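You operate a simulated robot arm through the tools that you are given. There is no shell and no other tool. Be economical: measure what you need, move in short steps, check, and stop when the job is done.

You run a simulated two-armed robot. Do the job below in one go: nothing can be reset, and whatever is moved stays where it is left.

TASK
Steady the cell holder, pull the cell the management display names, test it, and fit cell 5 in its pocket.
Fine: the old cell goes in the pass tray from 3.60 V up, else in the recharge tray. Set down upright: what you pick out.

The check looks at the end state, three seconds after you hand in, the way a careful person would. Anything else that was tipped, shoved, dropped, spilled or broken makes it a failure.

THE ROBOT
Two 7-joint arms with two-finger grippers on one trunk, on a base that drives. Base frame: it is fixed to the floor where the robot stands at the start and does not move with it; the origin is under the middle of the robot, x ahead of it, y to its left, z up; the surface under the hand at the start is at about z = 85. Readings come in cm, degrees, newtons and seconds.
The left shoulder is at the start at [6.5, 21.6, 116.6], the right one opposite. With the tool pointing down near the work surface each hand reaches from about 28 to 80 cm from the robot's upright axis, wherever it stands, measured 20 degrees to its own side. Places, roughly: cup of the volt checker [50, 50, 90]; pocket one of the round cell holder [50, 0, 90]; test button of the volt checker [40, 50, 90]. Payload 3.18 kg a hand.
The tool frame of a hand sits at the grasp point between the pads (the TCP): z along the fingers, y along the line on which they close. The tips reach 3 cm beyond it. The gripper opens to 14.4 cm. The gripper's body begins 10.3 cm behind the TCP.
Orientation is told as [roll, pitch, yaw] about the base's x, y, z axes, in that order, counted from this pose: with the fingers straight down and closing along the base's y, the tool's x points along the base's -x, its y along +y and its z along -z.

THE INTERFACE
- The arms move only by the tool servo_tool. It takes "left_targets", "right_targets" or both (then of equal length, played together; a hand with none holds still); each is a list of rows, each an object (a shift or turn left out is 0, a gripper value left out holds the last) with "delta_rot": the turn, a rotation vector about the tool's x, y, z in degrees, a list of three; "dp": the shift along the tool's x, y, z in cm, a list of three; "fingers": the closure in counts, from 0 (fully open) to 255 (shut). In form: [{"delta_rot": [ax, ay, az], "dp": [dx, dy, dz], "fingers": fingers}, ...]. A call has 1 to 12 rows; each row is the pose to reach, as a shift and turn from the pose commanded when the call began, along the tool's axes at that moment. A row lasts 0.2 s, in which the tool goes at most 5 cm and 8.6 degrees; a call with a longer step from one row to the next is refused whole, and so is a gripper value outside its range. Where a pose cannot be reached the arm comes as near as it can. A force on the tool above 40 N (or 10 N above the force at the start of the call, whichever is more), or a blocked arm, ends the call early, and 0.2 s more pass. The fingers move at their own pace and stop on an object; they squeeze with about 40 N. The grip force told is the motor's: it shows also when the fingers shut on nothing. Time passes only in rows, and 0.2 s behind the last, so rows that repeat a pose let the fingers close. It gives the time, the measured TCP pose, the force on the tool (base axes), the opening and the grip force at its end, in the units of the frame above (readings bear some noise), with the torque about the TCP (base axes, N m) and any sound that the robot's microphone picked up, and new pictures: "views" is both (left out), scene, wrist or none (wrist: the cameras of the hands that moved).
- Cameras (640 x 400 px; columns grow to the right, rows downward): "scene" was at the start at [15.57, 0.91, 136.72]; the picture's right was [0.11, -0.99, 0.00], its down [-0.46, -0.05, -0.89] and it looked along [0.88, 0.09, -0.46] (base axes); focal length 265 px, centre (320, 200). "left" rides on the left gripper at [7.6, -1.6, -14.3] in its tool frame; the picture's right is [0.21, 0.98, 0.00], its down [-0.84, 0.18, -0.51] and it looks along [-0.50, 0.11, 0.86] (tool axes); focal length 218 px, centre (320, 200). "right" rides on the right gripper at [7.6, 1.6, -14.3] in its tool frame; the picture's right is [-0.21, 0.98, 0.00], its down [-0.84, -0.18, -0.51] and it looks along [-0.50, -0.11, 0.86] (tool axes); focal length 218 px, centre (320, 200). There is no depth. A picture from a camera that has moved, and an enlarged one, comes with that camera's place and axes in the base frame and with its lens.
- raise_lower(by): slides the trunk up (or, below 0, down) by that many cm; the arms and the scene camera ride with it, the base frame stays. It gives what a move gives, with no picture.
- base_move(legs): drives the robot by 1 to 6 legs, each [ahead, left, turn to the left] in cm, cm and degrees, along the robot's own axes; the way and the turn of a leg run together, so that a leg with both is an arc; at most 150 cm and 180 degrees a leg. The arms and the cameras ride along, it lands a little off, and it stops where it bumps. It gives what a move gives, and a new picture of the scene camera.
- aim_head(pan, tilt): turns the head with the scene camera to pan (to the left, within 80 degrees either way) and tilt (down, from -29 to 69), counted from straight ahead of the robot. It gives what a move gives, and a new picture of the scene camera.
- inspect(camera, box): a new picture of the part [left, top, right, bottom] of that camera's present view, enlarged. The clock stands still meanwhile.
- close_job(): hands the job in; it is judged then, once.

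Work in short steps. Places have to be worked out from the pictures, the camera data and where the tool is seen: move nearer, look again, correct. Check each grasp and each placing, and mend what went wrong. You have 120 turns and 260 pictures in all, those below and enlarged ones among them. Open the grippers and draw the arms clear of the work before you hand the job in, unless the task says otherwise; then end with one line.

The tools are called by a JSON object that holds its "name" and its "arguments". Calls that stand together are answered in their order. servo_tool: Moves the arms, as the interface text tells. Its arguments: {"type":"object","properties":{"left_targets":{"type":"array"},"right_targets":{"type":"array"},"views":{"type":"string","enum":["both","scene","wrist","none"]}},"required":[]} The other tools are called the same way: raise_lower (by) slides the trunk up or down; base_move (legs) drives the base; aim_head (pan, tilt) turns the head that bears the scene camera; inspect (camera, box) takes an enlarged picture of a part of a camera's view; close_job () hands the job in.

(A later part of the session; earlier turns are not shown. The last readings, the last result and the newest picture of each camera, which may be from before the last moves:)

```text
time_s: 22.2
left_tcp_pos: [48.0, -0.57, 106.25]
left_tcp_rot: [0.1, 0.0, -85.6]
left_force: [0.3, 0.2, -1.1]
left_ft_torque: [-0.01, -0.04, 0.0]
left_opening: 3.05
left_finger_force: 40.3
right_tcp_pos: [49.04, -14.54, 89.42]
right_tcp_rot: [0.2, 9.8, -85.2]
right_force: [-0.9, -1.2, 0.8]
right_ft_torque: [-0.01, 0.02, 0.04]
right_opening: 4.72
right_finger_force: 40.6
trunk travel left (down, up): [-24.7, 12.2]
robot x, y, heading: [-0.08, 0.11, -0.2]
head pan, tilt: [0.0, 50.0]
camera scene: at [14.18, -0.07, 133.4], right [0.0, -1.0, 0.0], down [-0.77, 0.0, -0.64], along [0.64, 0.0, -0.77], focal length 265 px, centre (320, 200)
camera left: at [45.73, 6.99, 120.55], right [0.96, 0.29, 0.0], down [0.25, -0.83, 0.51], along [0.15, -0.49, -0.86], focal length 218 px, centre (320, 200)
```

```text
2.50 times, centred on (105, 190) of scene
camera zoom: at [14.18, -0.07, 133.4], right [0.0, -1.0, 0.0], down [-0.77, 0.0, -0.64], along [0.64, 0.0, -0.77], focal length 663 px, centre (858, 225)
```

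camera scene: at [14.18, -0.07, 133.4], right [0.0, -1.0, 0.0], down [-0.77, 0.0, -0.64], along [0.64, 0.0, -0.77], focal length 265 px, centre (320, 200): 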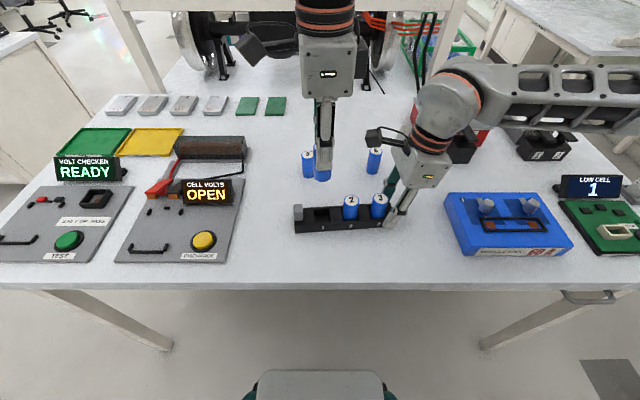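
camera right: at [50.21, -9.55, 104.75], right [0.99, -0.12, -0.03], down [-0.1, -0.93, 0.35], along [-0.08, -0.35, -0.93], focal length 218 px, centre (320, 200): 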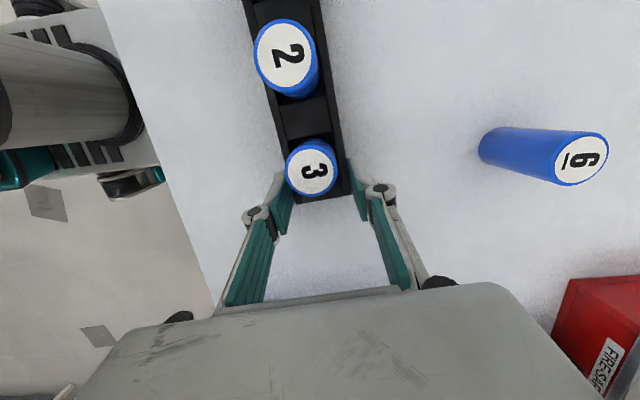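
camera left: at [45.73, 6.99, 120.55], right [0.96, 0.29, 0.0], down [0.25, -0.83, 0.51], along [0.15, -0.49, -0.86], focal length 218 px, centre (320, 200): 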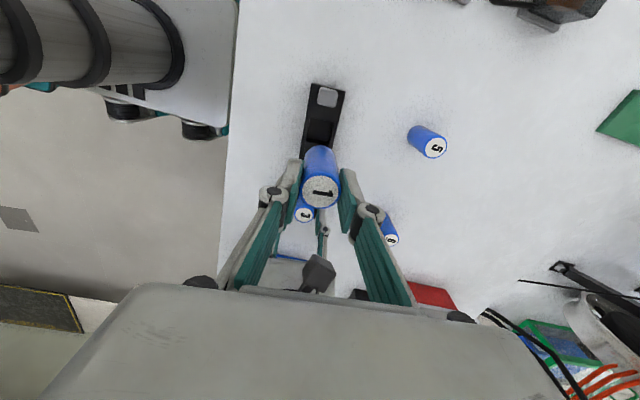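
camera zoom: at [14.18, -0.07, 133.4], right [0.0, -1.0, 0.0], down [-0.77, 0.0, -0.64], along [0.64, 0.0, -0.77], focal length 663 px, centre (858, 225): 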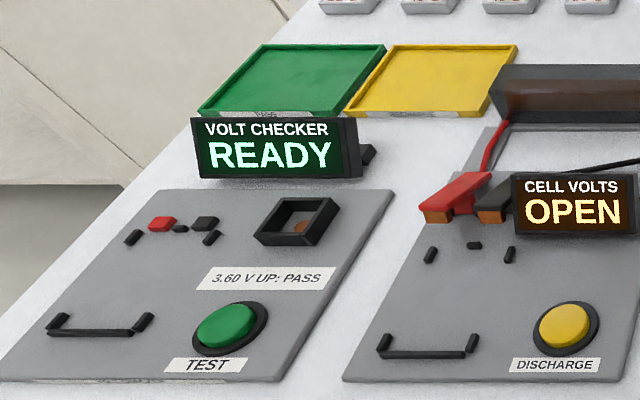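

Cup is near (51.5, 48.5), button near (41.6, 49.7). I carry the cell left at z≈108 to short of the cup.

{"name": "servo_tool", "arguments": {"left_targets": [{"dp": [3.5, 0.45, -1]}, {"dp": [7, 0.9, -2]}, {"dp": [11, 1.35, -2]}, {"dp": [15, 1.8, -2]}, {"dp": [19, 2.3, -2]}, {"dp": [23, 2.8, -2]}, {"dp": [27, 3.3, -2]}, {"dp": [31, 3.8, -2]}, {"dp": [35, 4.3, -2]}, {"dp": [39, 4.8, -2]}, {"dp": [42.5, 5.3, -2]}, {"dp": [42.5, 5.3, -2]}]}}

{"name": "inspect", "arguments": {"camera": "left", "box": [200, 50, 440, 200]}}

```text
time_s: 24.8
left_tcp_pos: [49.89, 42.35, 108.08]
left_tcp_rot: [0.1, 0.0, -85.5]
left_force: [-0.3, -0.8, -1.6]
left_ft_torque: [0.01, -0.01, -0.03]
left_opening: 3.03
left_finger_force: 39.8
right_tcp_pos: [49.24, -14.68, 89.34]
right_tcp_rot: [0.1, 9.9, -85.2]
right_force: [0.7, 0.5, 1.5]
right_ft_torque: [0.09, 0.0, 0.11]
right_opening: 4.71
right_finger_force: 40.1
trunk travel left (down, up): [-24.7, 12.2]
robot x, y, heading: [-0.25, -0.6, -0.1]
head pan, tilt: [0.0, 50.0]
camera scene: at [14.19, -0.04, 133.4], right [0.0, -1.0, 0.0], down [-0.77, 0.0, -0.64], along [0.64, 0.0, -0.77], focal length 265 px, centre (320, 200)
camera left: at [47.59, 49.9, 122.41], right [0.96, 0.29, 0.0], down [0.25, -0.83, 0.51], along [0.15, -0.49, -0.86], focal length 218 px, centre (320, 200)
```

scene: 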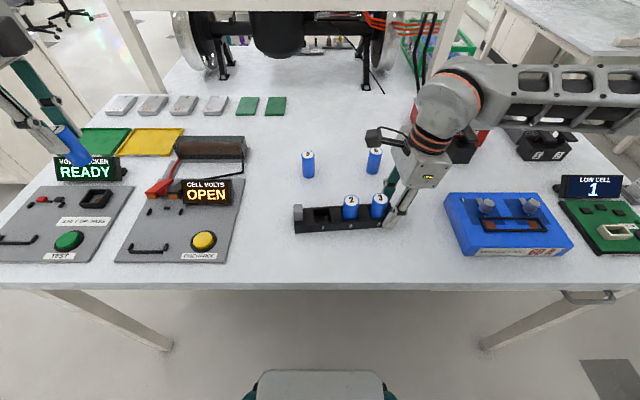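
left: 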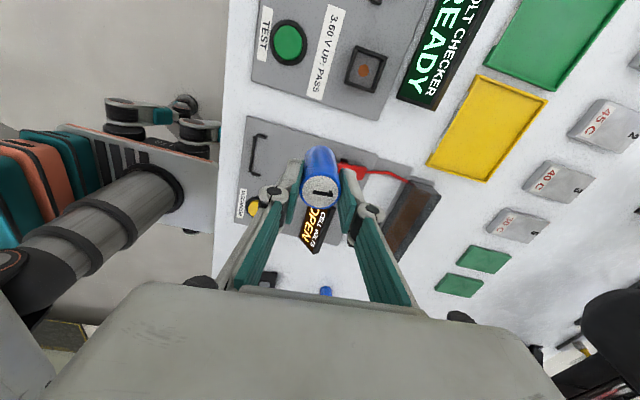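

```text
2.67 times, centred on (320, 125) of left
camera zoom: at [47.59, 49.9, 122.41], right [0.96, 0.29, 0.0], down [0.25, -0.83, 0.51], along [0.15, -0.49, -0.86], focal length 582 px, centre (320, 400)
```

zoom: 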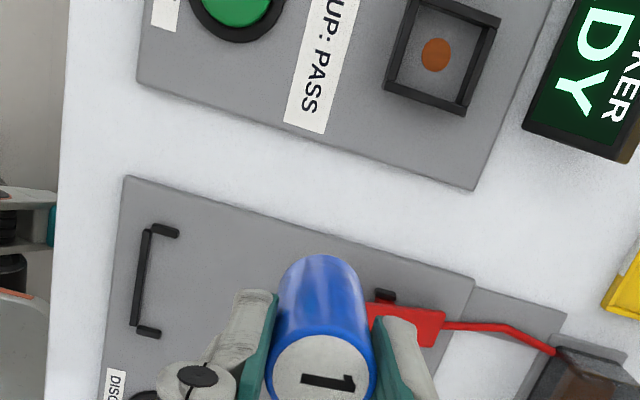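

Cup reads near (53.5, 51.8) from this view. I go closer and lower (still beside it) to measure again from above.

{"name": "servo_tool", "arguments": {"left_targets": [{"dp": [1, 1.3, 2.5]}, {"dp": [2, 2.5, 5]}, {"dp": [3, 3.6, 7]}, {"dp": [3, 3.6, 8]}, {"dp": [3, 3.6, 8]}], "views": "none"}}

{"name": "inspect", "arguments": {"camera": "left", "box": [230, 50, 430, 200]}}

{"name": "inspect", "arguments": {"camera": "scene", "box": [0, 110, 210, 270]}}

```text
time_s: 26.0
left_tcp_pos: [53.3, 45.57, 100.14]
left_tcp_rot: [0.1, 0.0, -85.5]
left_force: [0.4, 1.0, -1.2]
left_ft_torque: [-0.01, -0.01, 0.0]
left_opening: 3.03
left_finger_force: 40.4
right_tcp_pos: [49.05, -14.66, 89.21]
right_tcp_rot: [0.1, 9.9, -85.1]
right_force: [-1.8, -0.6, 1.0]
right_ft_torque: [-0.04, 0.08, 0.0]
right_opening: 4.7
right_finger_force: 40.0
trunk travel left (down, up): [-24.7, 12.2]
robot x, y, heading: [-0.13, 0.08, -0.0]
head pan, tilt: [0.0, 50.0]
```

```text
2.67 times, centred on (330, 125) of left
camera zoom: at [51.04, 53.09, 114.48], right [0.96, 0.29, 0.0], down [0.25, -0.83, 0.51], along [0.15, -0.49, -0.86], focal length 582 px, centre (293, 400)
```

zoom: 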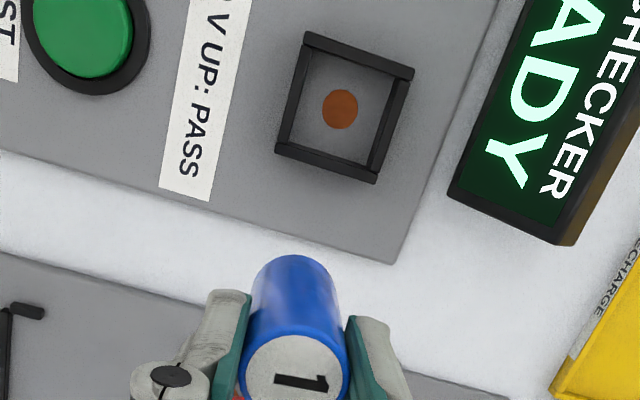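

```text
2.50 times, centred on (105, 190) of scene
camera zoom: at [14.18, -0.05, 133.4], right [0.0, -1.0, 0.0], down [-0.77, 0.0, -0.64], along [0.64, 0.0, -0.77], focal length 663 px, centre (858, 225)
```

zoom: 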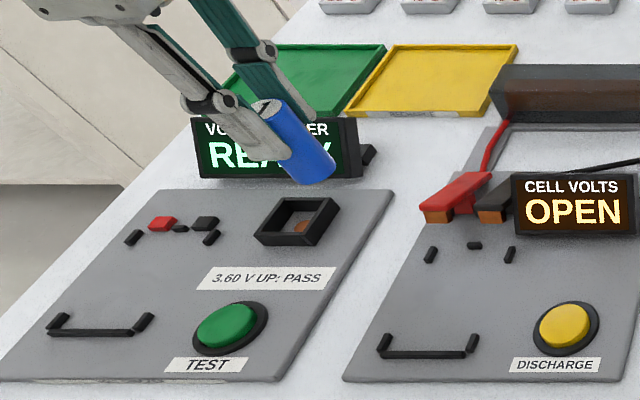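

Cup centre is (53.6, 51.85) consistently, inner ~3.6 cm. I move over it at the same height (cell bottom ~93) and check.

{"name": "servo_tool", "arguments": {"left_targets": [{"dp": [2, 0.3, 0]}, {"dp": [4, 0.6, 0]}, {"dp": [6.24, 0.79, 0]}, {"dp": [6.24, 0.79, 0]}, {"dp": [6.24, 0.79, 0]}], "views": "none"}}

{"name": "inspect", "arguments": {"camera": "left", "box": [230, 90, 430, 215]}}

{"name": "inspect", "arguments": {"camera": "scene", "box": [30, 110, 190, 220]}}

```text
time_s: 27.2
left_tcp_pos: [53.51, 51.99, 100.03]
left_tcp_rot: [0.0, 0.1, -85.3]
left_force: [-0.4, 1.3, -1.3]
left_ft_torque: [0.02, 0.02, 0.04]
left_opening: 3.03
left_finger_force: 40.2
right_tcp_pos: [49.14, -14.69, 89.34]
right_tcp_rot: [0.2, 9.9, -85.2]
right_force: [-0.3, 0.9, 1.2]
right_ft_torque: [0.02, 0.02, -0.02]
right_opening: 4.74
right_finger_force: 39.9
trunk travel left (down, up): [-24.7, 12.2]
robot x, y, heading: [-0.15, -0.36, -0.2]
head pan, tilt: [0.0, 50.0]
```

```text
3.20 times, centred on (330, 152) of left
camera zoom: at [51.31, 59.41, 114.46], right [0.96, 0.29, 0.0], down [0.25, -0.83, 0.51], along [0.15, -0.49, -0.86], focal length 698 px, centre (288, 352)
```

zoom: 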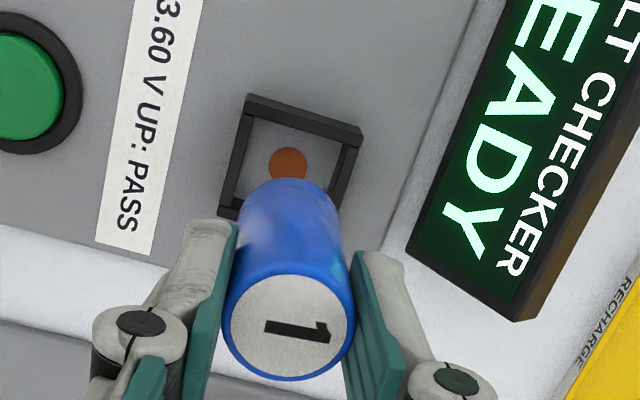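

```text
3.64 times, centred on (110, 165) of scene
camera zoom: at [14.19, -0.04, 133.4], right [0.0, -1.0, 0.0], down [-0.77, 0.0, -0.64], along [0.64, 0.0, -0.77], focal length 964 px, centre (1084, 327)
```

zoom: 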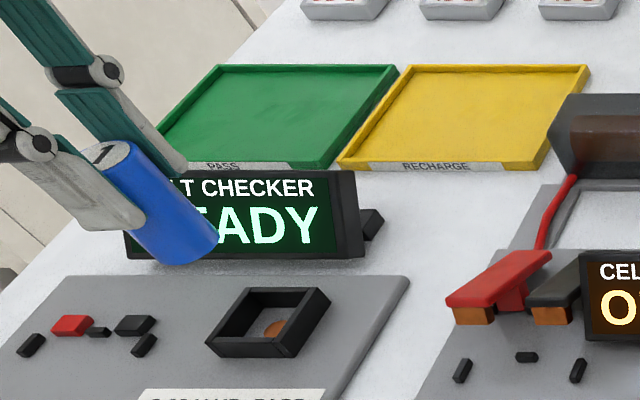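

Cell axis (~53.65, 51.9) matches the cup. I lower to just inside the rim and watch the force.

{"name": "servo_tool", "arguments": {"left_targets": [{"dp": [0.05, 0, 2]}, {"dp": [0.05, 0, 4]}, {"dp": [0.05, 0, 4.8]}, {"dp": [0.05, 0, 5.3]}, {"dp": [0.05, 0, 5.8]}, {"dp": [0.05, 0, 5.8]}], "views": "none"}}

{"name": "inspect", "arguments": {"camera": "scene", "box": [30, 110, 190, 220]}}

{"name": "inspect", "arguments": {"camera": "left", "box": [230, 90, 430, 215]}}

```text
time_s: 28.6
left_tcp_pos: [53.57, 51.84, 94.29]
left_tcp_rot: [0.0, 0.0, -85.5]
left_force: [-1.1, -0.4, -0.5]
left_ft_torque: [-0.03, 0.03, 0.02]
left_opening: 3.08
left_finger_force: 40.2
right_tcp_pos: [49.2, -14.72, 89.39]
right_tcp_rot: [0.1, 9.9, -85.2]
right_force: [-0.7, -1.0, 0.9]
right_ft_torque: [-0.1, 0.04, 0.0]
right_opening: 4.71
right_finger_force: 39.3
trunk travel left (down, up): [-24.7, 12.2]
robot x, y, heading: [0.12, -0.04, -0.0]
head pan, tilt: [0.0, 50.0]
```

```text
3.64 times, centred on (110, 165) of scene
camera zoom: at [14.19, -0.06, 133.4], right [0.0, -1.0, 0.0], down [-0.77, 0.0, -0.64], along [0.64, 0.0, -0.77], focal length 964 px, centre (1084, 327)
```

zoom: 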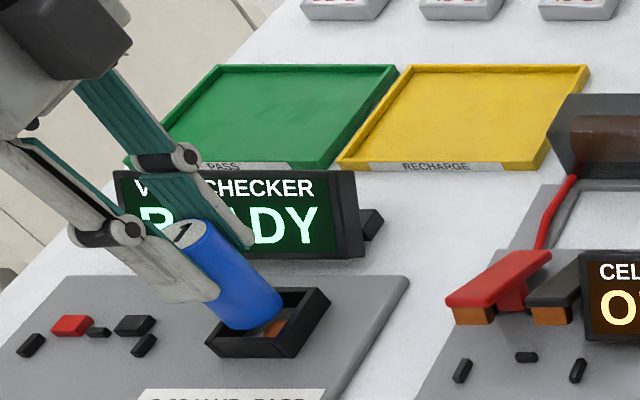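

```text
3.20 times, centred on (330, 152) of left
camera zoom: at [51.33, 59.4, 108.67], right [0.96, 0.29, 0.0], down [0.25, -0.83, 0.51], along [0.15, -0.49, -0.86], focal length 698 px, centre (288, 352)
```

zoom: 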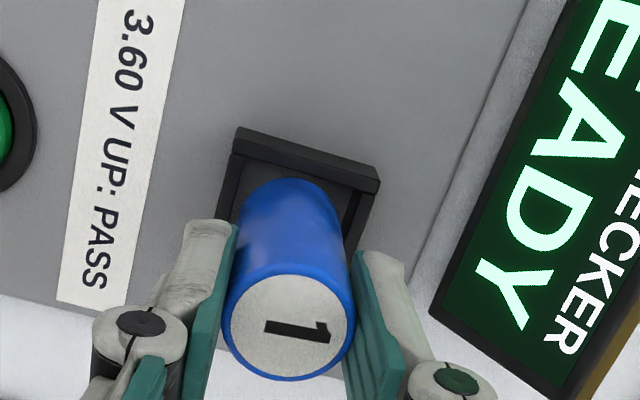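

No contact force, the cell is entering the cup. I go on down slowly.

{"name": "servo_tool", "arguments": {"left_targets": [{"dp": [0, 0, 0.3]}, {"dp": [0, 0, 0.6]}, {"dp": [0, 0, 0.9]}, {"dp": [0, 0, 1.1]}, {"dp": [0, 0, 1.1]}], "views": "none"}}

{"name": "inspect", "arguments": {"camera": "scene", "box": [30, 110, 190, 220]}}

```text
time_s: 29.8
left_tcp_pos: [53.56, 51.98, 93.23]
left_tcp_rot: [0.1, 0.0, -85.4]
left_force: [0.7, -0.9, -1.2]
left_ft_torque: [-0.02, 0.0, -0.02]
left_opening: 3.08
left_finger_force: 40.1
right_tcp_pos: [49.06, -14.66, 89.32]
right_tcp_rot: [0.1, 9.8, -85.2]
right_force: [0.4, -1.7, 0.6]
right_ft_torque: [-0.04, 0.0, 0.05]
right_opening: 4.72
right_finger_force: 40.2
trunk travel left (down, up): [-24.7, 12.2]
robot x, y, heading: [-0.18, 0.13, 0.2]
head pan, tilt: [0.0, 50.0]
```

```text
3.64 times, centred on (110, 165) of scene
camera zoom: at [14.19, -0.06, 133.4], right [0.0, -1.0, 0.0], down [-0.77, 0.0, -0.64], along [0.64, 0.0, -0.77], focal length 964 px, centre (1084, 327)
```

zoom: 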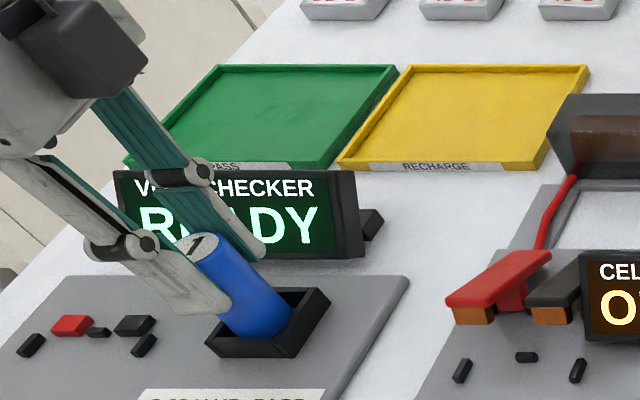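

{"name": "servo_tool", "arguments": {"left_targets": [{"dp": [0, 0, 0.2]}, {"dp": [0, 0, 0.4]}, {"dp": [0, 0, 0.6]}, {"dp": [0, 0, 0.6]}], "views": "none"}}

```text
time_s: 30.8
left_tcp_pos: [53.65, 51.9, 92.54]
left_tcp_rot: [0.1, 0.0, -85.5]
left_force: [0.2, -0.2, -1.7]
left_ft_torque: [-0.04, 0.01, 0.01]
left_opening: 3.04
left_finger_force: 40.2
right_tcp_pos: [49.14, -14.7, 89.37]
right_tcp_rot: [0.0, 9.9, -85.1]
right_force: [0.1, -0.7, 0.7]
right_ft_torque: [-0.03, -0.01, 0.04]
right_opening: 4.7
right_finger_force: 40.4
trunk travel left (down, up): [-24.7, 12.2]
robot x, y, heading: [0.03, 0.08, -0.3]
head pan, tilt: [0.0, 50.0]
```

Still free; on down in small steps until the floor is felt.

{"name": "servo_tool", "arguments": {"left_targets": [{"dp": [0, 0, 0.15]}, {"dp": [0, 0, 0.3]}, {"dp": [0, 0, 0.3]}], "views": "none"}}

{"name": "inspect", "arguments": {"camera": "scene", "box": [30, 110, 190, 220]}}

{"name": "inspect", "arguments": {"camera": "left", "box": [230, 90, 430, 215]}}

```text
time_s: 31.6
left_tcp_pos: [53.69, 51.87, 92.43]
left_tcp_rot: [0.1, 0.0, -85.4]
left_force: [-0.2, 0.9, 6.1]
left_ft_torque: [0.01, 0.08, 0.02]
left_opening: 3.06
left_finger_force: 39.8
right_tcp_pos: [49.1, -14.63, 89.42]
right_tcp_rot: [0.1, 9.9, -85.2]
right_force: [0.8, -0.8, -0.6]
right_ft_torque: [-0.14, -0.03, -0.1]
right_opening: 4.73
right_finger_force: 39.9
trunk travel left (down, up): [-24.7, 12.2]
robot x, y, heading: [-0.07, 0.28, -0.3]
head pan, tilt: [0.0, 50.0]
```

```text
3.64 times, centred on (110, 165) of scene
camera zoom: at [14.15, -0.09, 133.41], right [0.0, -1.0, 0.0], down [-0.77, 0.0, -0.64], along [0.64, 0.0, -0.77], focal length 964 px, centre (1084, 327)
```

zoom: 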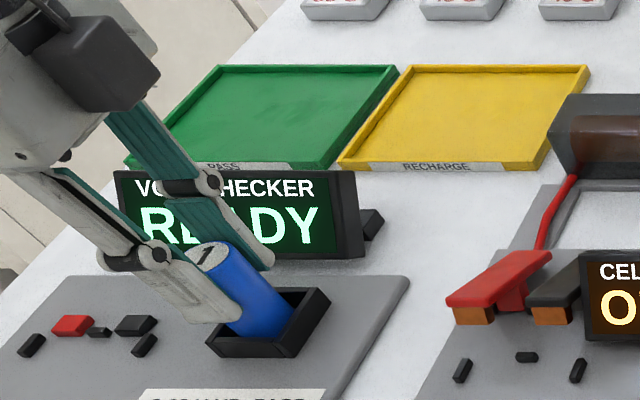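

```text
3.20 times, centred on (330, 152) of left
camera zoom: at [51.32, 59.4, 106.8], right [0.96, 0.29, 0.0], down [0.24, -0.83, 0.51], along [0.15, -0.49, -0.86], focal length 698 px, centre (288, 352)
```

zoom: 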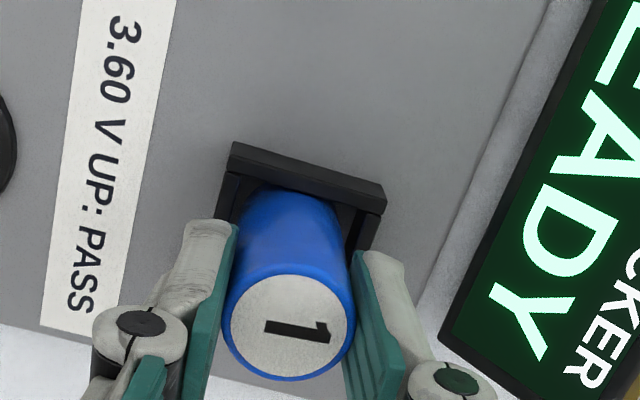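

Seated (6 N on the floor). I release it, opening a little, and look.

{"name": "servo_tool", "arguments": {"left_targets": [{"dp": [0, 0, -0.2], "fingers": 190}, {"dp": [0, 0, -0.2], "fingers": 170}, {"dp": [0, 0, -0.2], "fingers": 140}, {"dp": [0, 0, -0.2], "fingers": 140}], "views": "wrist"}}

```text
time_s: 32.6
left_tcp_pos: [53.58, 51.99, 92.56]
left_tcp_rot: [0.0, -0.1, -85.4]
left_force: [0.1, 0.7, 0.3]
left_ft_torque: [0.04, -0.01, -0.02]
left_opening: 6.49
left_finger_force: 0.0
right_tcp_pos: [49.17, -14.75, 89.27]
right_tcp_rot: [0.1, 9.9, -85.1]
right_force: [-1.0, -2.0, -0.2]
right_ft_torque: [-0.01, 0.06, 0.07]
right_opening: 4.71
right_finger_force: 39.7
trunk travel left (down, up): [-24.7, 12.2]
robot x, y, heading: [-0.24, -0.09, -0.1]
head pan, tilt: [0.0, 50.0]
camera left: at [51.34, 59.4, 106.92], right [0.96, 0.29, 0.0], down [0.25, -0.83, 0.51], along [0.15, -0.49, -0.86], focal length 218 px, centre (320, 200)
```

left: 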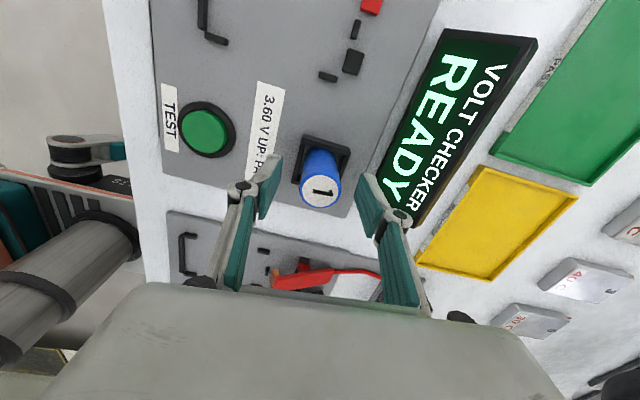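

Cell 1 stands upright in the cup. I lift clear, close the fingers, and go over the TEST button.

{"name": "servo_tool", "arguments": {"left_targets": [{"dp": [0, 0, -3]}, {"dp": [0, 0, -6]}, {"dp": [0, 0, -9.5]}, {"dp": [0, -3, -9.5], "fingers": 255}, {"dp": [-0.5, -6, -9.5]}, {"dp": [-0.9, -9, -9.5]}, {"dp": [-0.8, -10.5, -8.5]}, {"dp": [-0.8, -10.5, -7]}, {"dp": [-0.8, -10.5, -7]}]}}

{"name": "inspect", "arguments": {"camera": "left", "box": [220, 50, 460, 200]}}

```text
time_s: 34.6
left_tcp_pos: [43.1, 50.27, 99.68]
left_tcp_rot: [0.1, 0.0, -85.4]
left_force: [0.1, -0.6, 0.4]
left_ft_torque: [0.0, -0.01, 0.03]
left_opening: 0.0
left_finger_force: 30.8
right_tcp_pos: [49.11, -14.59, 89.4]
right_tcp_rot: [0.1, 9.9, -85.2]
right_force: [-0.1, -0.9, -0.1]
right_ft_torque: [0.03, 0.0, -0.01]
right_opening: 4.71
right_finger_force: 40.1
trunk travel left (down, up): [-24.7, 12.2]
robot x, y, heading: [0.22, -0.02, -0.1]
head pan, tilt: [0.0, 50.0]
camera scene: at [14.18, -0.07, 133.4], right [0.0, -1.0, 0.0], down [-0.77, 0.0, -0.64], along [0.64, 0.0, -0.77], focal length 265 px, centre (320, 200)
camera left: at [40.9, 57.84, 113.98], right [0.96, 0.29, 0.0], down [0.25, -0.83, 0.51], along [0.15, -0.49, -0.86], focal length 218 px, centre (320, 200)
```

scene: 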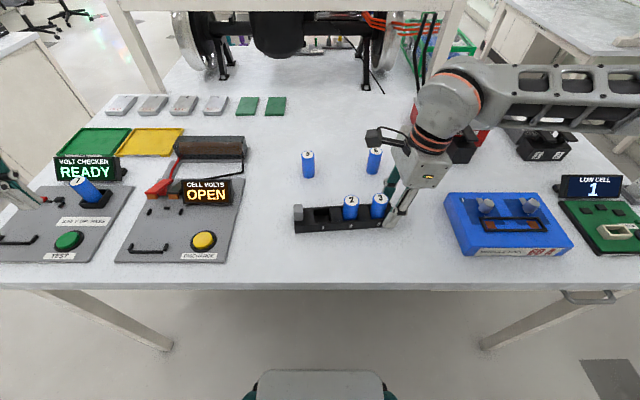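
left: 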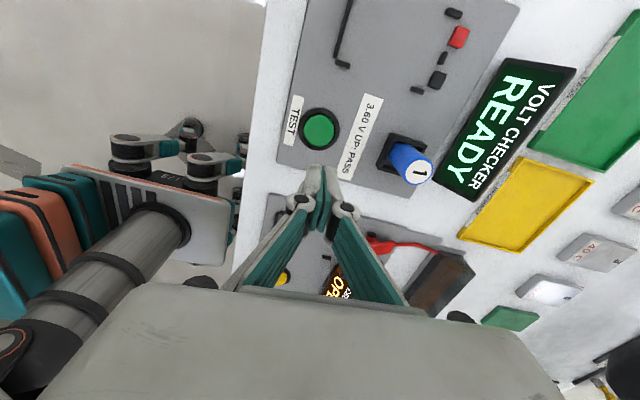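

```text
2.67 times, centred on (340, 125) of left
camera zoom: at [40.9, 57.84, 113.98], right [0.96, 0.29, 0.0], down [0.25, -0.83, 0.51], along [0.15, -0.49, -0.86], focal length 582 px, centre (267, 400)
```

zoom: 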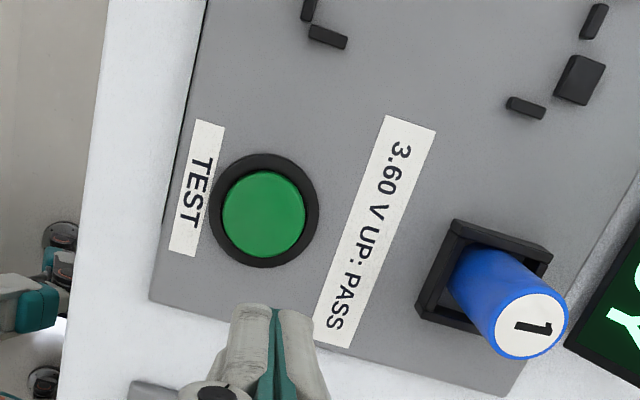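

Button is at (42.5, 52.0). I shift over it and lower to tips ≈ 89, then press in small steps.

{"name": "servo_tool", "arguments": {"left_targets": [{"dp": [1.77, -0.46, 2]}, {"dp": [1.77, -0.46, 5]}, {"dp": [1.77, -0.46, 7.5]}, {"dp": [1.77, -0.46, 8]}, {"dp": [1.77, -0.46, 8.4]}, {"dp": [1.77, -0.46, 8.8]}, {"dp": [1.77, -0.46, 9.1]}, {"dp": [1.77, -0.46, 9.1]}], "views": "scene"}}

```text
time_s: 36.4
left_tcp_pos: [42.6, 51.88, 90.36]
left_tcp_rot: [0.1, 0.0, -85.5]
left_force: [-0.9, -0.5, 0.8]
left_ft_torque: [0.0, -0.02, 0.0]
left_opening: 0.0
left_finger_force: 30.9
right_tcp_pos: [49.18, -14.7, 89.35]
right_tcp_rot: [0.1, 9.9, -85.1]
right_force: [-0.8, 1.2, -0.2]
right_ft_torque: [0.07, 0.08, 0.11]
right_opening: 4.72
right_finger_force: 39.9
trunk travel left (down, up): [-24.7, 12.2]
robot x, y, heading: [0.14, 0.67, 0.1]
head pan, tilt: [0.0, 50.0]
camera scene: at [14.18, -0.05, 133.4], right [0.0, -1.0, 0.0], down [-0.77, 0.0, -0.64], along [0.64, 0.0, -0.77], focal length 265 px, centre (320, 200)
```

scene: 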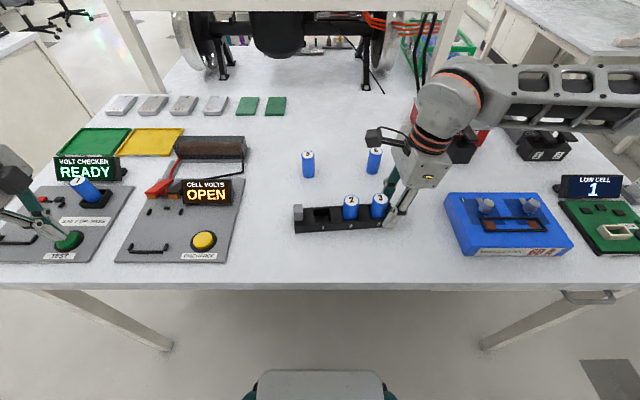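

Tips hover on the button with no force yet. I press in small steps.

{"name": "servo_tool", "arguments": {"left_targets": [{"dp": [0, 0, 0.2]}, {"dp": [0, 0, 0.4]}, {"dp": [0, 0, 0.6]}, {"dp": [0, 0, 0.8]}, {"dp": [0, 0, 0.8]}], "views": "scene"}}

```text
time_s: 37.6
left_tcp_pos: [42.65, 52.02, 89.59]
left_tcp_rot: [0.1, 0.1, -85.5]
left_force: [-0.3, -1.0, -1.4]
left_ft_torque: [-0.03, 0.02, -0.03]
left_opening: 0.0
left_finger_force: 31.0
right_tcp_pos: [49.17, -14.67, 89.26]
right_tcp_rot: [0.1, 9.9, -85.2]
right_force: [-0.8, 0.3, 0.3]
right_ft_torque: [-0.03, 0.05, 0.07]
right_opening: 4.72
right_finger_force: 40.6
trunk travel left (down, up): [-24.7, 12.2]
robot x, y, heading: [-0.13, -0.02, 0.1]
head pan, tilt: [0.0, 50.0]
camera scene: at [14.19, -0.05, 133.4], right [0.0, -1.0, 0.0], down [-0.77, 0.0, -0.64], along [0.64, 0.0, -0.77], focal length 265 px, centre (320, 200)
```

scene: 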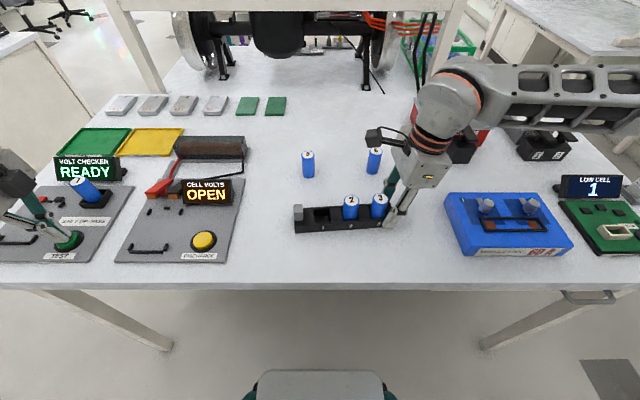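

{"name": "servo_tool", "arguments": {"left_targets": [{"dp": [0, 0, 0.2]}, {"dp": [0, 0, 0.4]}, {"dp": [0, 0, 0.6]}, {"dp": [0, 0, 0.8]}, {"dp": [0, 0, 1.0]}, {"dp": [0, 0, 1.2]}, {"dp": [0, 0, 1.2]}], "views": "scene"}}

{"name": "inspect", "arguments": {"camera": "scene", "box": [0, 140, 150, 270]}}

```text
time_s: 39.2
left_tcp_pos: [42.66, 51.88, 88.63]
left_tcp_rot: [0.2, 0.1, -85.3]
left_force: [-0.1, 2.5, 24.2]
left_ft_torque: [0.04, -0.01, -0.04]
left_opening: 0.6
left_finger_force: 31.2
right_tcp_pos: [48.97, -14.58, 89.48]
right_tcp_rot: [0.2, 9.9, -85.3]
right_force: [0.1, 0.3, -2.0]
right_ft_torque: [-0.29, -0.03, 0.01]
right_opening: 4.71
right_finger_force: 39.8
trunk travel left (down, up): [-24.7, 12.2]
robot x, y, heading: [-0.26, -0.45, -0.0]
head pan, tilt: [0.0, 50.0]
heard: click
camera scene: at [14.08, -0.19, 133.43], right [0.0, -1.0, 0.0], down [-0.77, 0.0, -0.64], along [0.64, 0.0, -0.77], focal length 265 px, centre (320, 200)
```

scene: 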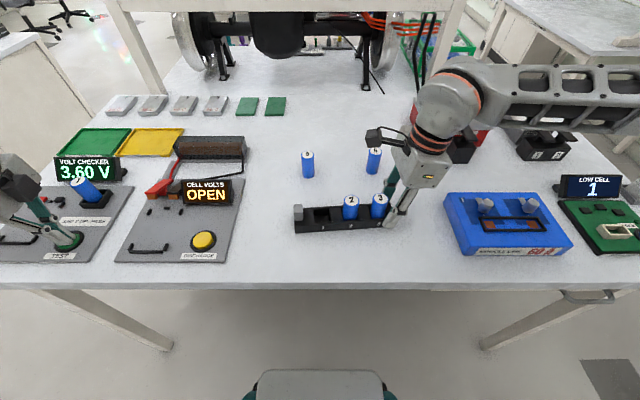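

```text
3.08 times, centred on (75, 205) of scene
camera zoom: at [14.08, -0.19, 133.43], right [0.0, -1.0, 0.0], down [-0.77, 0.0, -0.64], along [0.64, 0.0, -0.77], focal length 816 px, centre (1074, 185)
```

zoom: 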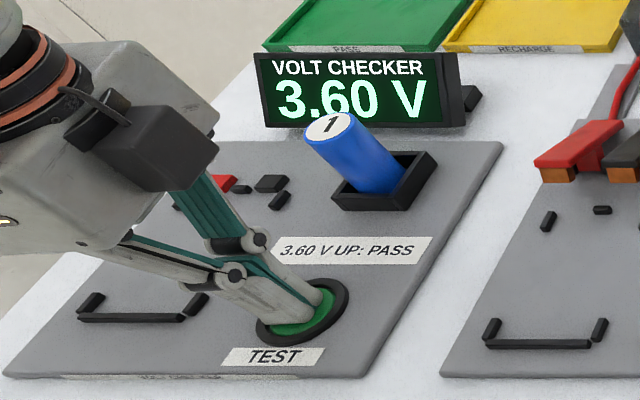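

Click heard; the display reads 3.60 V. I rise off the button and re-read it enlarged.

{"name": "servo_tool", "arguments": {"left_targets": [{"dp": [0, 0, -1]}, {"dp": [0, 0, -3]}, {"dp": [0, 0, -6]}, {"dp": [0, 0, -10]}, {"dp": [0, 0, -14]}, {"dp": [0, 0, -18]}, {"dp": [0, 0, -18]}], "views": "none"}}

{"name": "inspect", "arguments": {"camera": "scene", "box": [40, 140, 140, 215]}}

{"name": "inspect", "arguments": {"camera": "left", "box": [260, 40, 500, 200]}}

```text
time_s: 40.8
left_tcp_pos: [42.49, 51.92, 106.51]
left_tcp_rot: [0.0, 0.0, -85.4]
left_force: [-0.1, -0.2, 0.0]
left_ft_torque: [0.03, -0.04, 0.0]
left_opening: 0.0
left_finger_force: 30.4
right_tcp_pos: [49.14, -14.72, 89.35]
right_tcp_rot: [0.2, 9.9, -85.2]
right_force: [0.4, -0.6, 1.2]
right_ft_torque: [0.15, -0.03, -0.05]
right_opening: 4.73
right_finger_force: 40.0
trunk travel left (down, up): [-24.7, 12.2]
robot x, y, heading: [0.43, -0.08, 0.1]
head pan, tilt: [0.0, 50.0]
```

```text
5.33 times, centred on (90, 178) of scene
camera zoom: at [14.18, -0.08, 133.4], right [0.0, -1.0, 0.0], down [-0.77, 0.0, -0.64], along [0.64, 0.0, -0.77], focal length 1414 px, centre (1547, 320)
```

zoom: 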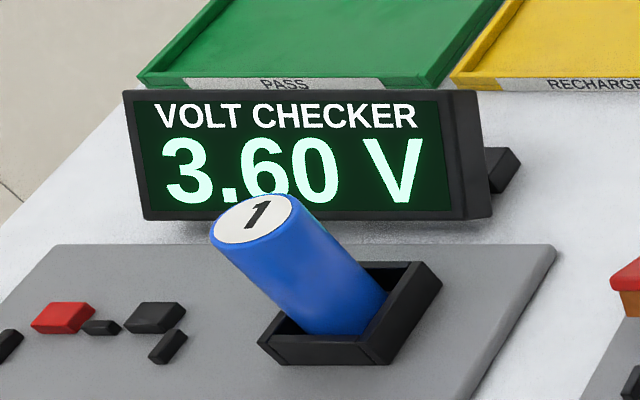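

```text
2.50 times, centred on (380, 120) of left
camera zoom: at [40.33, 59.46, 120.83], right [0.96, 0.29, 0.0], down [0.25, -0.83, 0.51], along [0.15, -0.49, -0.86], focal length 546 px, centre (170, 400)
```

zoom: 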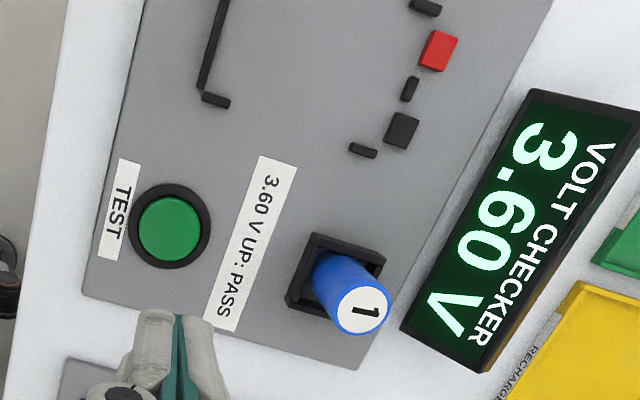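

3.60 V confirmed: pass tray. Now the left hand goes to cell 5 (about 62.6, 2.8), first staying short at y≈9 and high.

{"name": "servo_tool", "arguments": {"left_targets": [{"dp": [-3.8, 1.2, 0]}, {"dp": [-7.6, 2.4, 0]}, {"dp": [-11.4, 3.6, 0]}, {"dp": [-15.2, 4.8, 0]}, {"dp": [-19, 6, 0]}, {"dp": [-22.8, 7.2, 0]}, {"dp": [-26.6, 8.4, 0]}, {"dp": [-30.4, 9.6, 0]}, {"dp": [-34.2, 10.8, 0]}, {"dp": [-38, 12, 0]}, {"dp": [-41.5, 13.2, 0], "fingers": 140}, {"dp": [-43.3, 14.2, 0]}]}}

{"name": "inspect", "arguments": {"camera": "left", "box": [220, 60, 460, 220]}}

```text
time_s: 43.4
left_tcp_pos: [60.21, 10.07, 106.51]
left_tcp_rot: [0.1, 0.1, -85.3]
left_force: [-0.4, 0.5, 0.1]
left_ft_torque: [0.01, 0.01, -0.03]
left_opening: 6.47
left_finger_force: 0.1
right_tcp_pos: [49.16, -14.66, 89.35]
right_tcp_rot: [0.0, 9.9, -85.2]
right_force: [-0.5, -1.8, 0.4]
right_ft_torque: [0.33, 0.07, 0.1]
right_opening: 4.75
right_finger_force: 39.7
trunk travel left (down, up): [-24.7, 12.2]
robot x, y, heading: [-0.14, 0.0, -0.1]
head pan, tilt: [0.0, 50.0]
camera scene: at [14.19, -0.08, 133.4], right [0.0, -1.0, 0.0], down [-0.77, 0.0, -0.64], along [0.64, 0.0, -0.77], focal length 265 px, centre (320, 200)
camera left: at [57.93, 17.49, 120.84], right [0.96, 0.29, 0.0], down [0.25, -0.83, 0.51], along [0.15, -0.49, -0.86], focal length 218 px, centre (320, 200)
```

scene: 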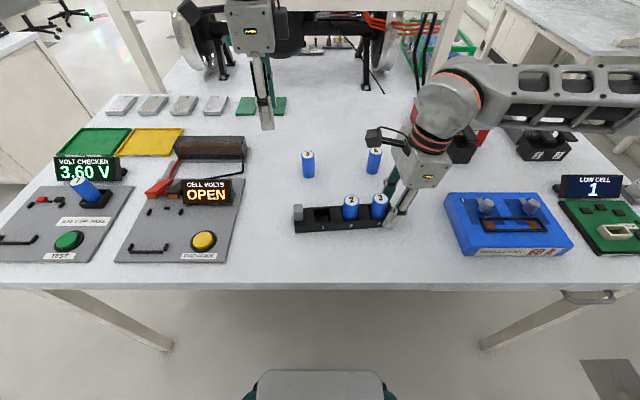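
left: 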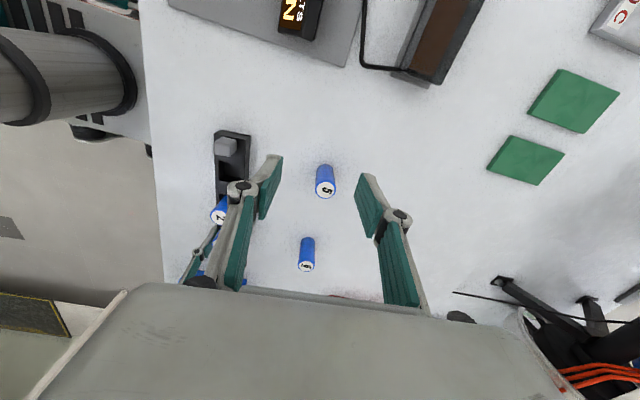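

```text
2.50 times, centred on (340, 140) of left
camera zoom: at [57.93, 17.49, 120.84], right [0.96, 0.29, 0.0], down [0.25, -0.83, 0.51], along [0.15, -0.49, -0.86], focal length 546 px, centre (270, 350)
```

zoom: 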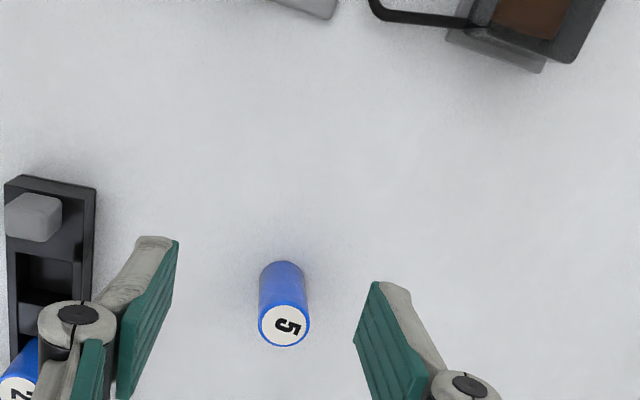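

Cell 5 is at (63.2, 3.0). I move above it at z≈97 and recheck.

{"name": "servo_tool", "arguments": {"left_targets": [{"dp": [-2.5, 0.8, 1]}, {"dp": [-5, 1.6, 3]}, {"dp": [-7.3, 2.43, 5]}, {"dp": [-7.3, 2.43, 8]}, {"dp": [-7.3, 2.43, 9.5]}, {"dp": [-7.3, 2.43, 9.5]}], "views": "none"}}

{"name": "inspect", "arguments": {"camera": "left", "box": [220, 90, 420, 240]}}

```text
time_s: 44.8
left_tcp_pos: [63.29, 2.85, 96.92]
left_tcp_rot: [0.1, -0.1, -85.6]
left_force: [-0.3, -0.8, 0.2]
left_ft_torque: [-0.01, 0.0, 0.0]
left_opening: 6.5
left_finger_force: 0.1
right_tcp_pos: [49.16, -14.75, 89.45]
right_tcp_rot: [0.1, 9.8, -85.2]
right_force: [-0.3, 1.0, -0.7]
right_ft_torque: [-0.01, 0.02, -0.02]
right_opening: 4.72
right_finger_force: 40.0
trunk travel left (down, up): [-24.7, 12.2]
robot x, y, heading: [-0.36, 0.52, -0.1]
head pan, tilt: [0.0, 50.0]
```

```text
2.67 times, centred on (320, 165) of left
camera zoom: at [60.96, 10.45, 111.33], right [0.96, 0.29, 0.0], down [0.25, -0.83, 0.51], along [0.15, -0.49, -0.86], focal length 582 px, centre (320, 293)
```

zoom: 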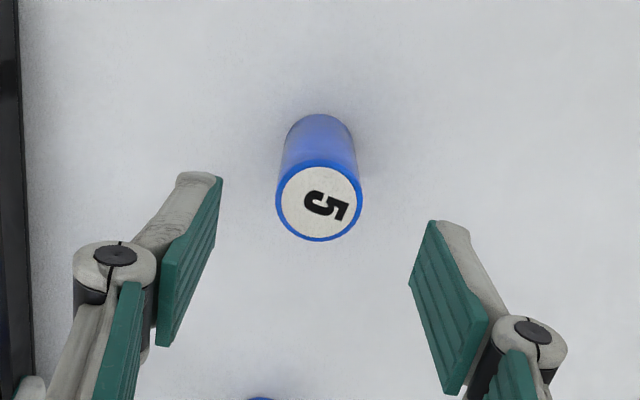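

Aligned within a millimetre or so. I lower to z=92 and close.

{"name": "servo_tool", "arguments": {"left_targets": [{"dp": [0.08, 0, 2]}, {"dp": [0.08, 0, 4]}, {"dp": [0.08, 0, 4.9]}, {"dp": [0.08, 0, 4.9]}, {"dp": [0.08, 0, 4.9], "fingers": 180}, {"dp": [0.08, 0, 4.9], "fingers": 195}, {"dp": [0.08, 0, 4.9], "fingers": 205}, {"dp": [0.08, 0, 4.9], "fingers": 255}, {"dp": [0.08, 0, 4.9], "fingers": 255}], "views": "wrist"}}

```text
time_s: 46.8
left_tcp_pos: [63.14, 2.97, 92.08]
left_tcp_rot: [0.1, 0.0, -85.4]
left_force: [0.5, 0.5, 0.1]
left_ft_torque: [0.02, -0.02, 0.0]
left_opening: 3.11
left_finger_force: 40.1
right_tcp_pos: [49.09, -14.69, 89.41]
right_tcp_rot: [0.1, 9.8, -85.2]
right_force: [-1.6, -1.5, 1.5]
right_ft_torque: [-0.1, 0.1, 0.1]
right_opening: 4.69
right_finger_force: 40.1
trunk travel left (down, up): [-24.7, 12.2]
robot x, y, heading: [-0.07, -0.02, 0.2]
head pan, tilt: [0.0, 50.0]
camera left: at [60.9, 10.49, 106.46], right [0.96, 0.29, 0.0], down [0.25, -0.83, 0.51], along [0.15, -0.49, -0.86], focal length 218 px, centre (320, 200)
```

left: 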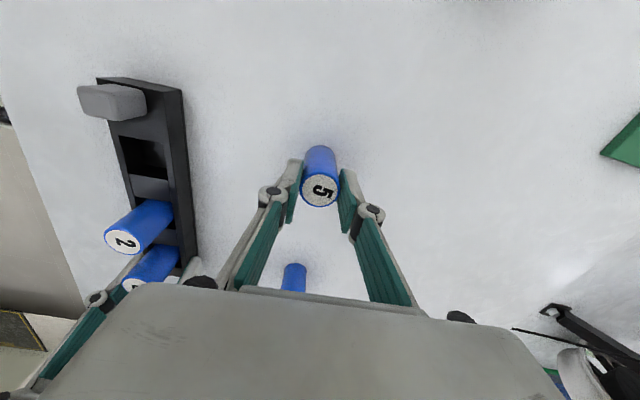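

Cell 5 is gripped (3.1 cm). I lift it and bring it beside the holder at y≈6 to view the empty pocket.

{"name": "servo_tool", "arguments": {"left_targets": [{"dp": [0, 0, -2]}, {"dp": [0, 0, -6]}, {"dp": [0, 0, -10]}, {"dp": [1, -3, -11]}, {"dp": [2, -7, -11]}, {"dp": [3, -11, -11]}, {"dp": [4.2, -14.8, -11]}, {"dp": [4.2, -14.8, -11]}, {"dp": [4.2, -14.8, -11]}]}}

{"name": "inspect", "arguments": {"camera": "left", "box": [220, 60, 420, 210]}}

```text
time_s: 48.8
left_tcp_pos: [48.09, 5.86, 102.96]
left_tcp_rot: [0.1, 0.0, -85.4]
left_force: [-0.4, -0.1, -1.3]
left_ft_torque: [0.02, 0.01, 0.02]
left_opening: 3.09
left_finger_force: 40.1
right_tcp_pos: [49.09, -14.73, 89.33]
right_tcp_rot: [0.1, 9.9, -85.2]
right_force: [-2.2, -0.2, 0.6]
right_ft_torque: [0.06, -0.05, 0.09]
right_opening: 4.71
right_finger_force: 40.0
trunk travel left (down, up): [-24.7, 12.2]
robot x, y, heading: [-0.06, -0.13, -0.1]
head pan, tilt: [0.0, 50.0]
camera scene: at [14.18, -0.06, 133.4], right [0.0, -1.0, 0.0], down [-0.77, 0.0, -0.64], along [0.64, 0.0, -0.77], focal length 265 px, centre (320, 200)
camera left: at [45.81, 13.45, 117.4], right [0.96, 0.29, 0.0], down [0.25, -0.83, 0.51], along [0.15, -0.49, -0.86], focal length 218 px, centre (320, 200)
```

scene: 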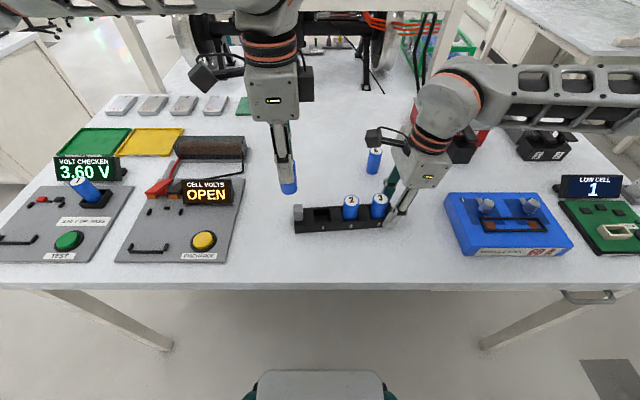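
left: 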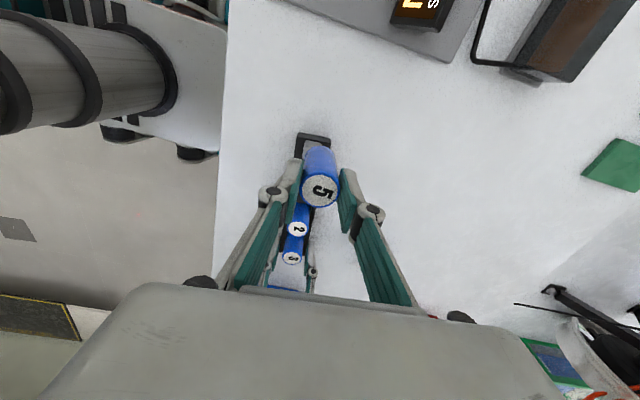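

```text
2.67 times, centred on (320, 135) of left
camera zoom: at [45.81, 13.45, 117.4], right [0.96, 0.29, 0.0], down [0.25, -0.83, 0.51], along [0.15, -0.49, -0.86], focal length 582 px, centre (320, 373)
```

zoom: 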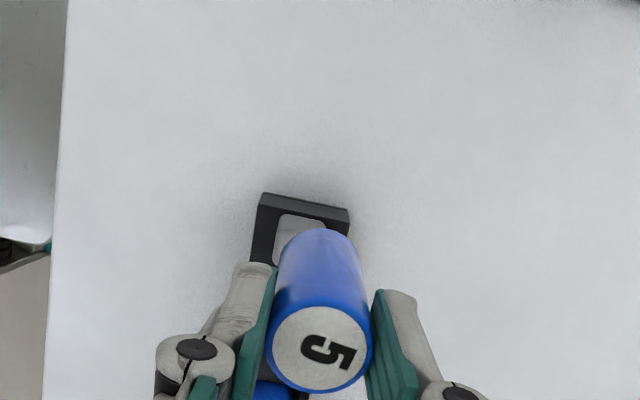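

The pocket is hidden by the cell, so I use cell 1's recorded place (48.0, −0.52). I go above it and lower until just over the rim, then check.

{"name": "servo_tool", "arguments": {"left_targets": [{"dp": [-3, -0.3, 0]}, {"dp": [-6.4, -0.58, 0]}, {"dp": [-6.4, -0.58, 0]}, {"dp": [-6.4, -0.58, 3]}, {"dp": [-6.4, -0.58, 5.5]}, {"dp": [-6.4, -0.58, 6.2]}, {"dp": [-6.4, -0.58, 6.2]}], "views": "none"}}

{"name": "inspect", "arguments": {"camera": "scene", "box": [270, 160, 430, 260]}}

{"name": "inspect", "arguments": {"camera": "left", "box": [230, 90, 430, 215]}}

```text
time_s: 50.4
left_tcp_pos: [48.06, -0.53, 96.76]
left_tcp_rot: [0.1, 0.0, -85.5]
left_force: [-0.6, -0.4, -2.1]
left_ft_torque: [-0.02, 0.0, -0.02]
left_opening: 3.1
left_finger_force: 39.9
right_tcp_pos: [49.09, -14.58, 89.51]
right_tcp_rot: [0.1, 9.9, -85.3]
right_force: [-0.9, 0.2, 1.7]
right_ft_torque: [-0.01, 0.01, 0.04]
right_opening: 4.72
right_finger_force: 40.4
trunk travel left (down, up): [-24.7, 12.2]
robot x, y, heading: [0.07, 0.06, -0.1]
head pan, tilt: [0.0, 50.0]
```

```text
4.00 times, centred on (350, 210) of scene
camera zoom: at [14.19, -0.06, 133.4], right [0.0, -1.0, 0.0], down [-0.77, 0.0, -0.64], along [0.64, 0.0, -0.77], focal length 1060 px, centre (200, 160)
```

zoom: 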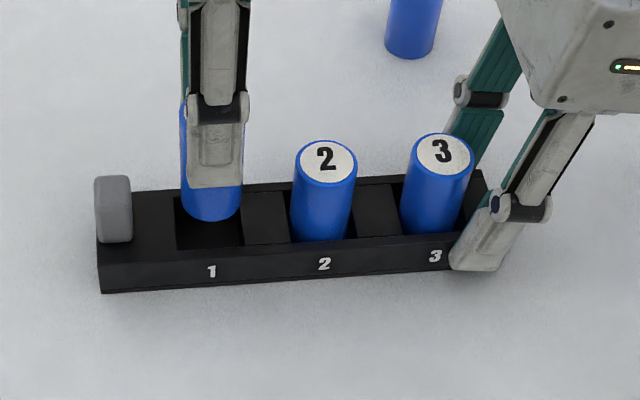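

```text
3.20 times, centred on (330, 152) of left
camera zoom: at [45.71, 7.03, 111.17], right [0.96, 0.29, 0.0], down [0.25, -0.83, 0.51], along [0.15, -0.49, -0.86], focal length 698 px, centre (288, 352)
```

zoom: 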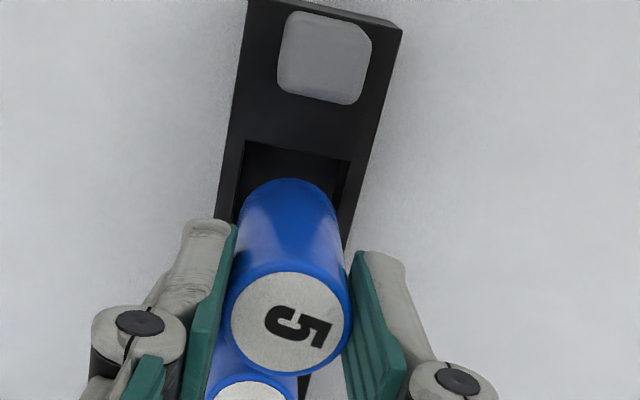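

Cell 5 lines up with pocket 1. I lower it in small steps.

{"name": "servo_tool", "arguments": {"left_targets": [{"dp": [0, 0, 0.6]}, {"dp": [0, 0, 1.1]}, {"dp": [0, 0, 1.6]}, {"dp": [0, 0, 2.1]}, {"dp": [0, 0, 2.6]}, {"dp": [0, 0, 3.1]}, {"dp": [0, 0, 3.6]}, {"dp": [0, 0, 4.0]}, {"dp": [0, 0, 4.3]}, {"dp": [0, 0, 4.3]}], "views": "none"}}

{"name": "inspect", "arguments": {"camera": "scene", "box": [270, 160, 430, 260]}}

```text
time_s: 52.6
left_tcp_pos: [48.02, -0.58, 92.52]
left_tcp_rot: [0.1, 0.0, -85.4]
left_force: [-0.8, 1.0, 3.0]
left_ft_torque: [0.04, 0.07, -0.02]
left_opening: 3.1
left_finger_force: 40.1
right_tcp_pos: [49.2, -14.7, 89.36]
right_tcp_rot: [0.0, 9.9, -85.2]
right_force: [-0.2, -0.1, 0.7]
right_ft_torque: [0.04, 0.04, 0.01]
right_opening: 4.73
right_finger_force: 39.9
trunk travel left (down, up): [-24.7, 12.2]
robot x, y, heading: [-0.15, 0.23, 0.2]
head pan, tilt: [0.0, 50.0]
```

```text
4.00 times, centred on (350, 210) of scene
camera zoom: at [14.18, -0.05, 133.41], right [0.0, -1.0, 0.0], down [-0.77, 0.0, -0.64], along [0.64, 0.0, -0.77], focal length 1060 px, centre (200, 160)
```

zoom: 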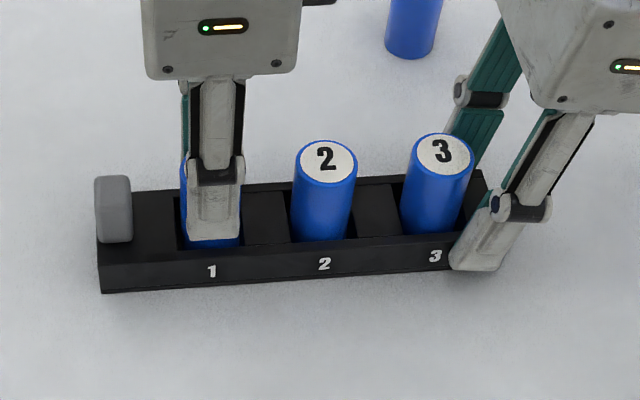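

Light contact; I check for the floor with a further small press.

{"name": "servo_tool", "arguments": {"left_targets": [{"dp": [0, 0, 0.15]}, {"dp": [0, 0, 0.3]}, {"dp": [0, 0, 0.3]}], "views": "none"}}

```text
time_s: 53.4
left_tcp_pos: [48.05, -0.51, 92.53]
left_tcp_rot: [0.3, -0.2, -85.5]
left_force: [-4.7, 5.3, 34.2]
left_ft_torque: [0.31, 0.18, -0.11]
left_opening: 3.14
left_finger_force: 39.7
right_tcp_pos: [49.09, -14.75, 89.39]
right_tcp_rot: [0.1, 9.8, -85.2]
right_force: [4.8, 1.2, -13.0]
right_ft_torque: [-0.13, -0.01, -0.72]
right_opening: 4.71
right_finger_force: 40.0
trunk travel left (down, up): [-24.7, 12.2]
robot x, y, heading: [-0.04, -0.2, 0.0]
head pan, tilt: [0.0, 50.0]
```

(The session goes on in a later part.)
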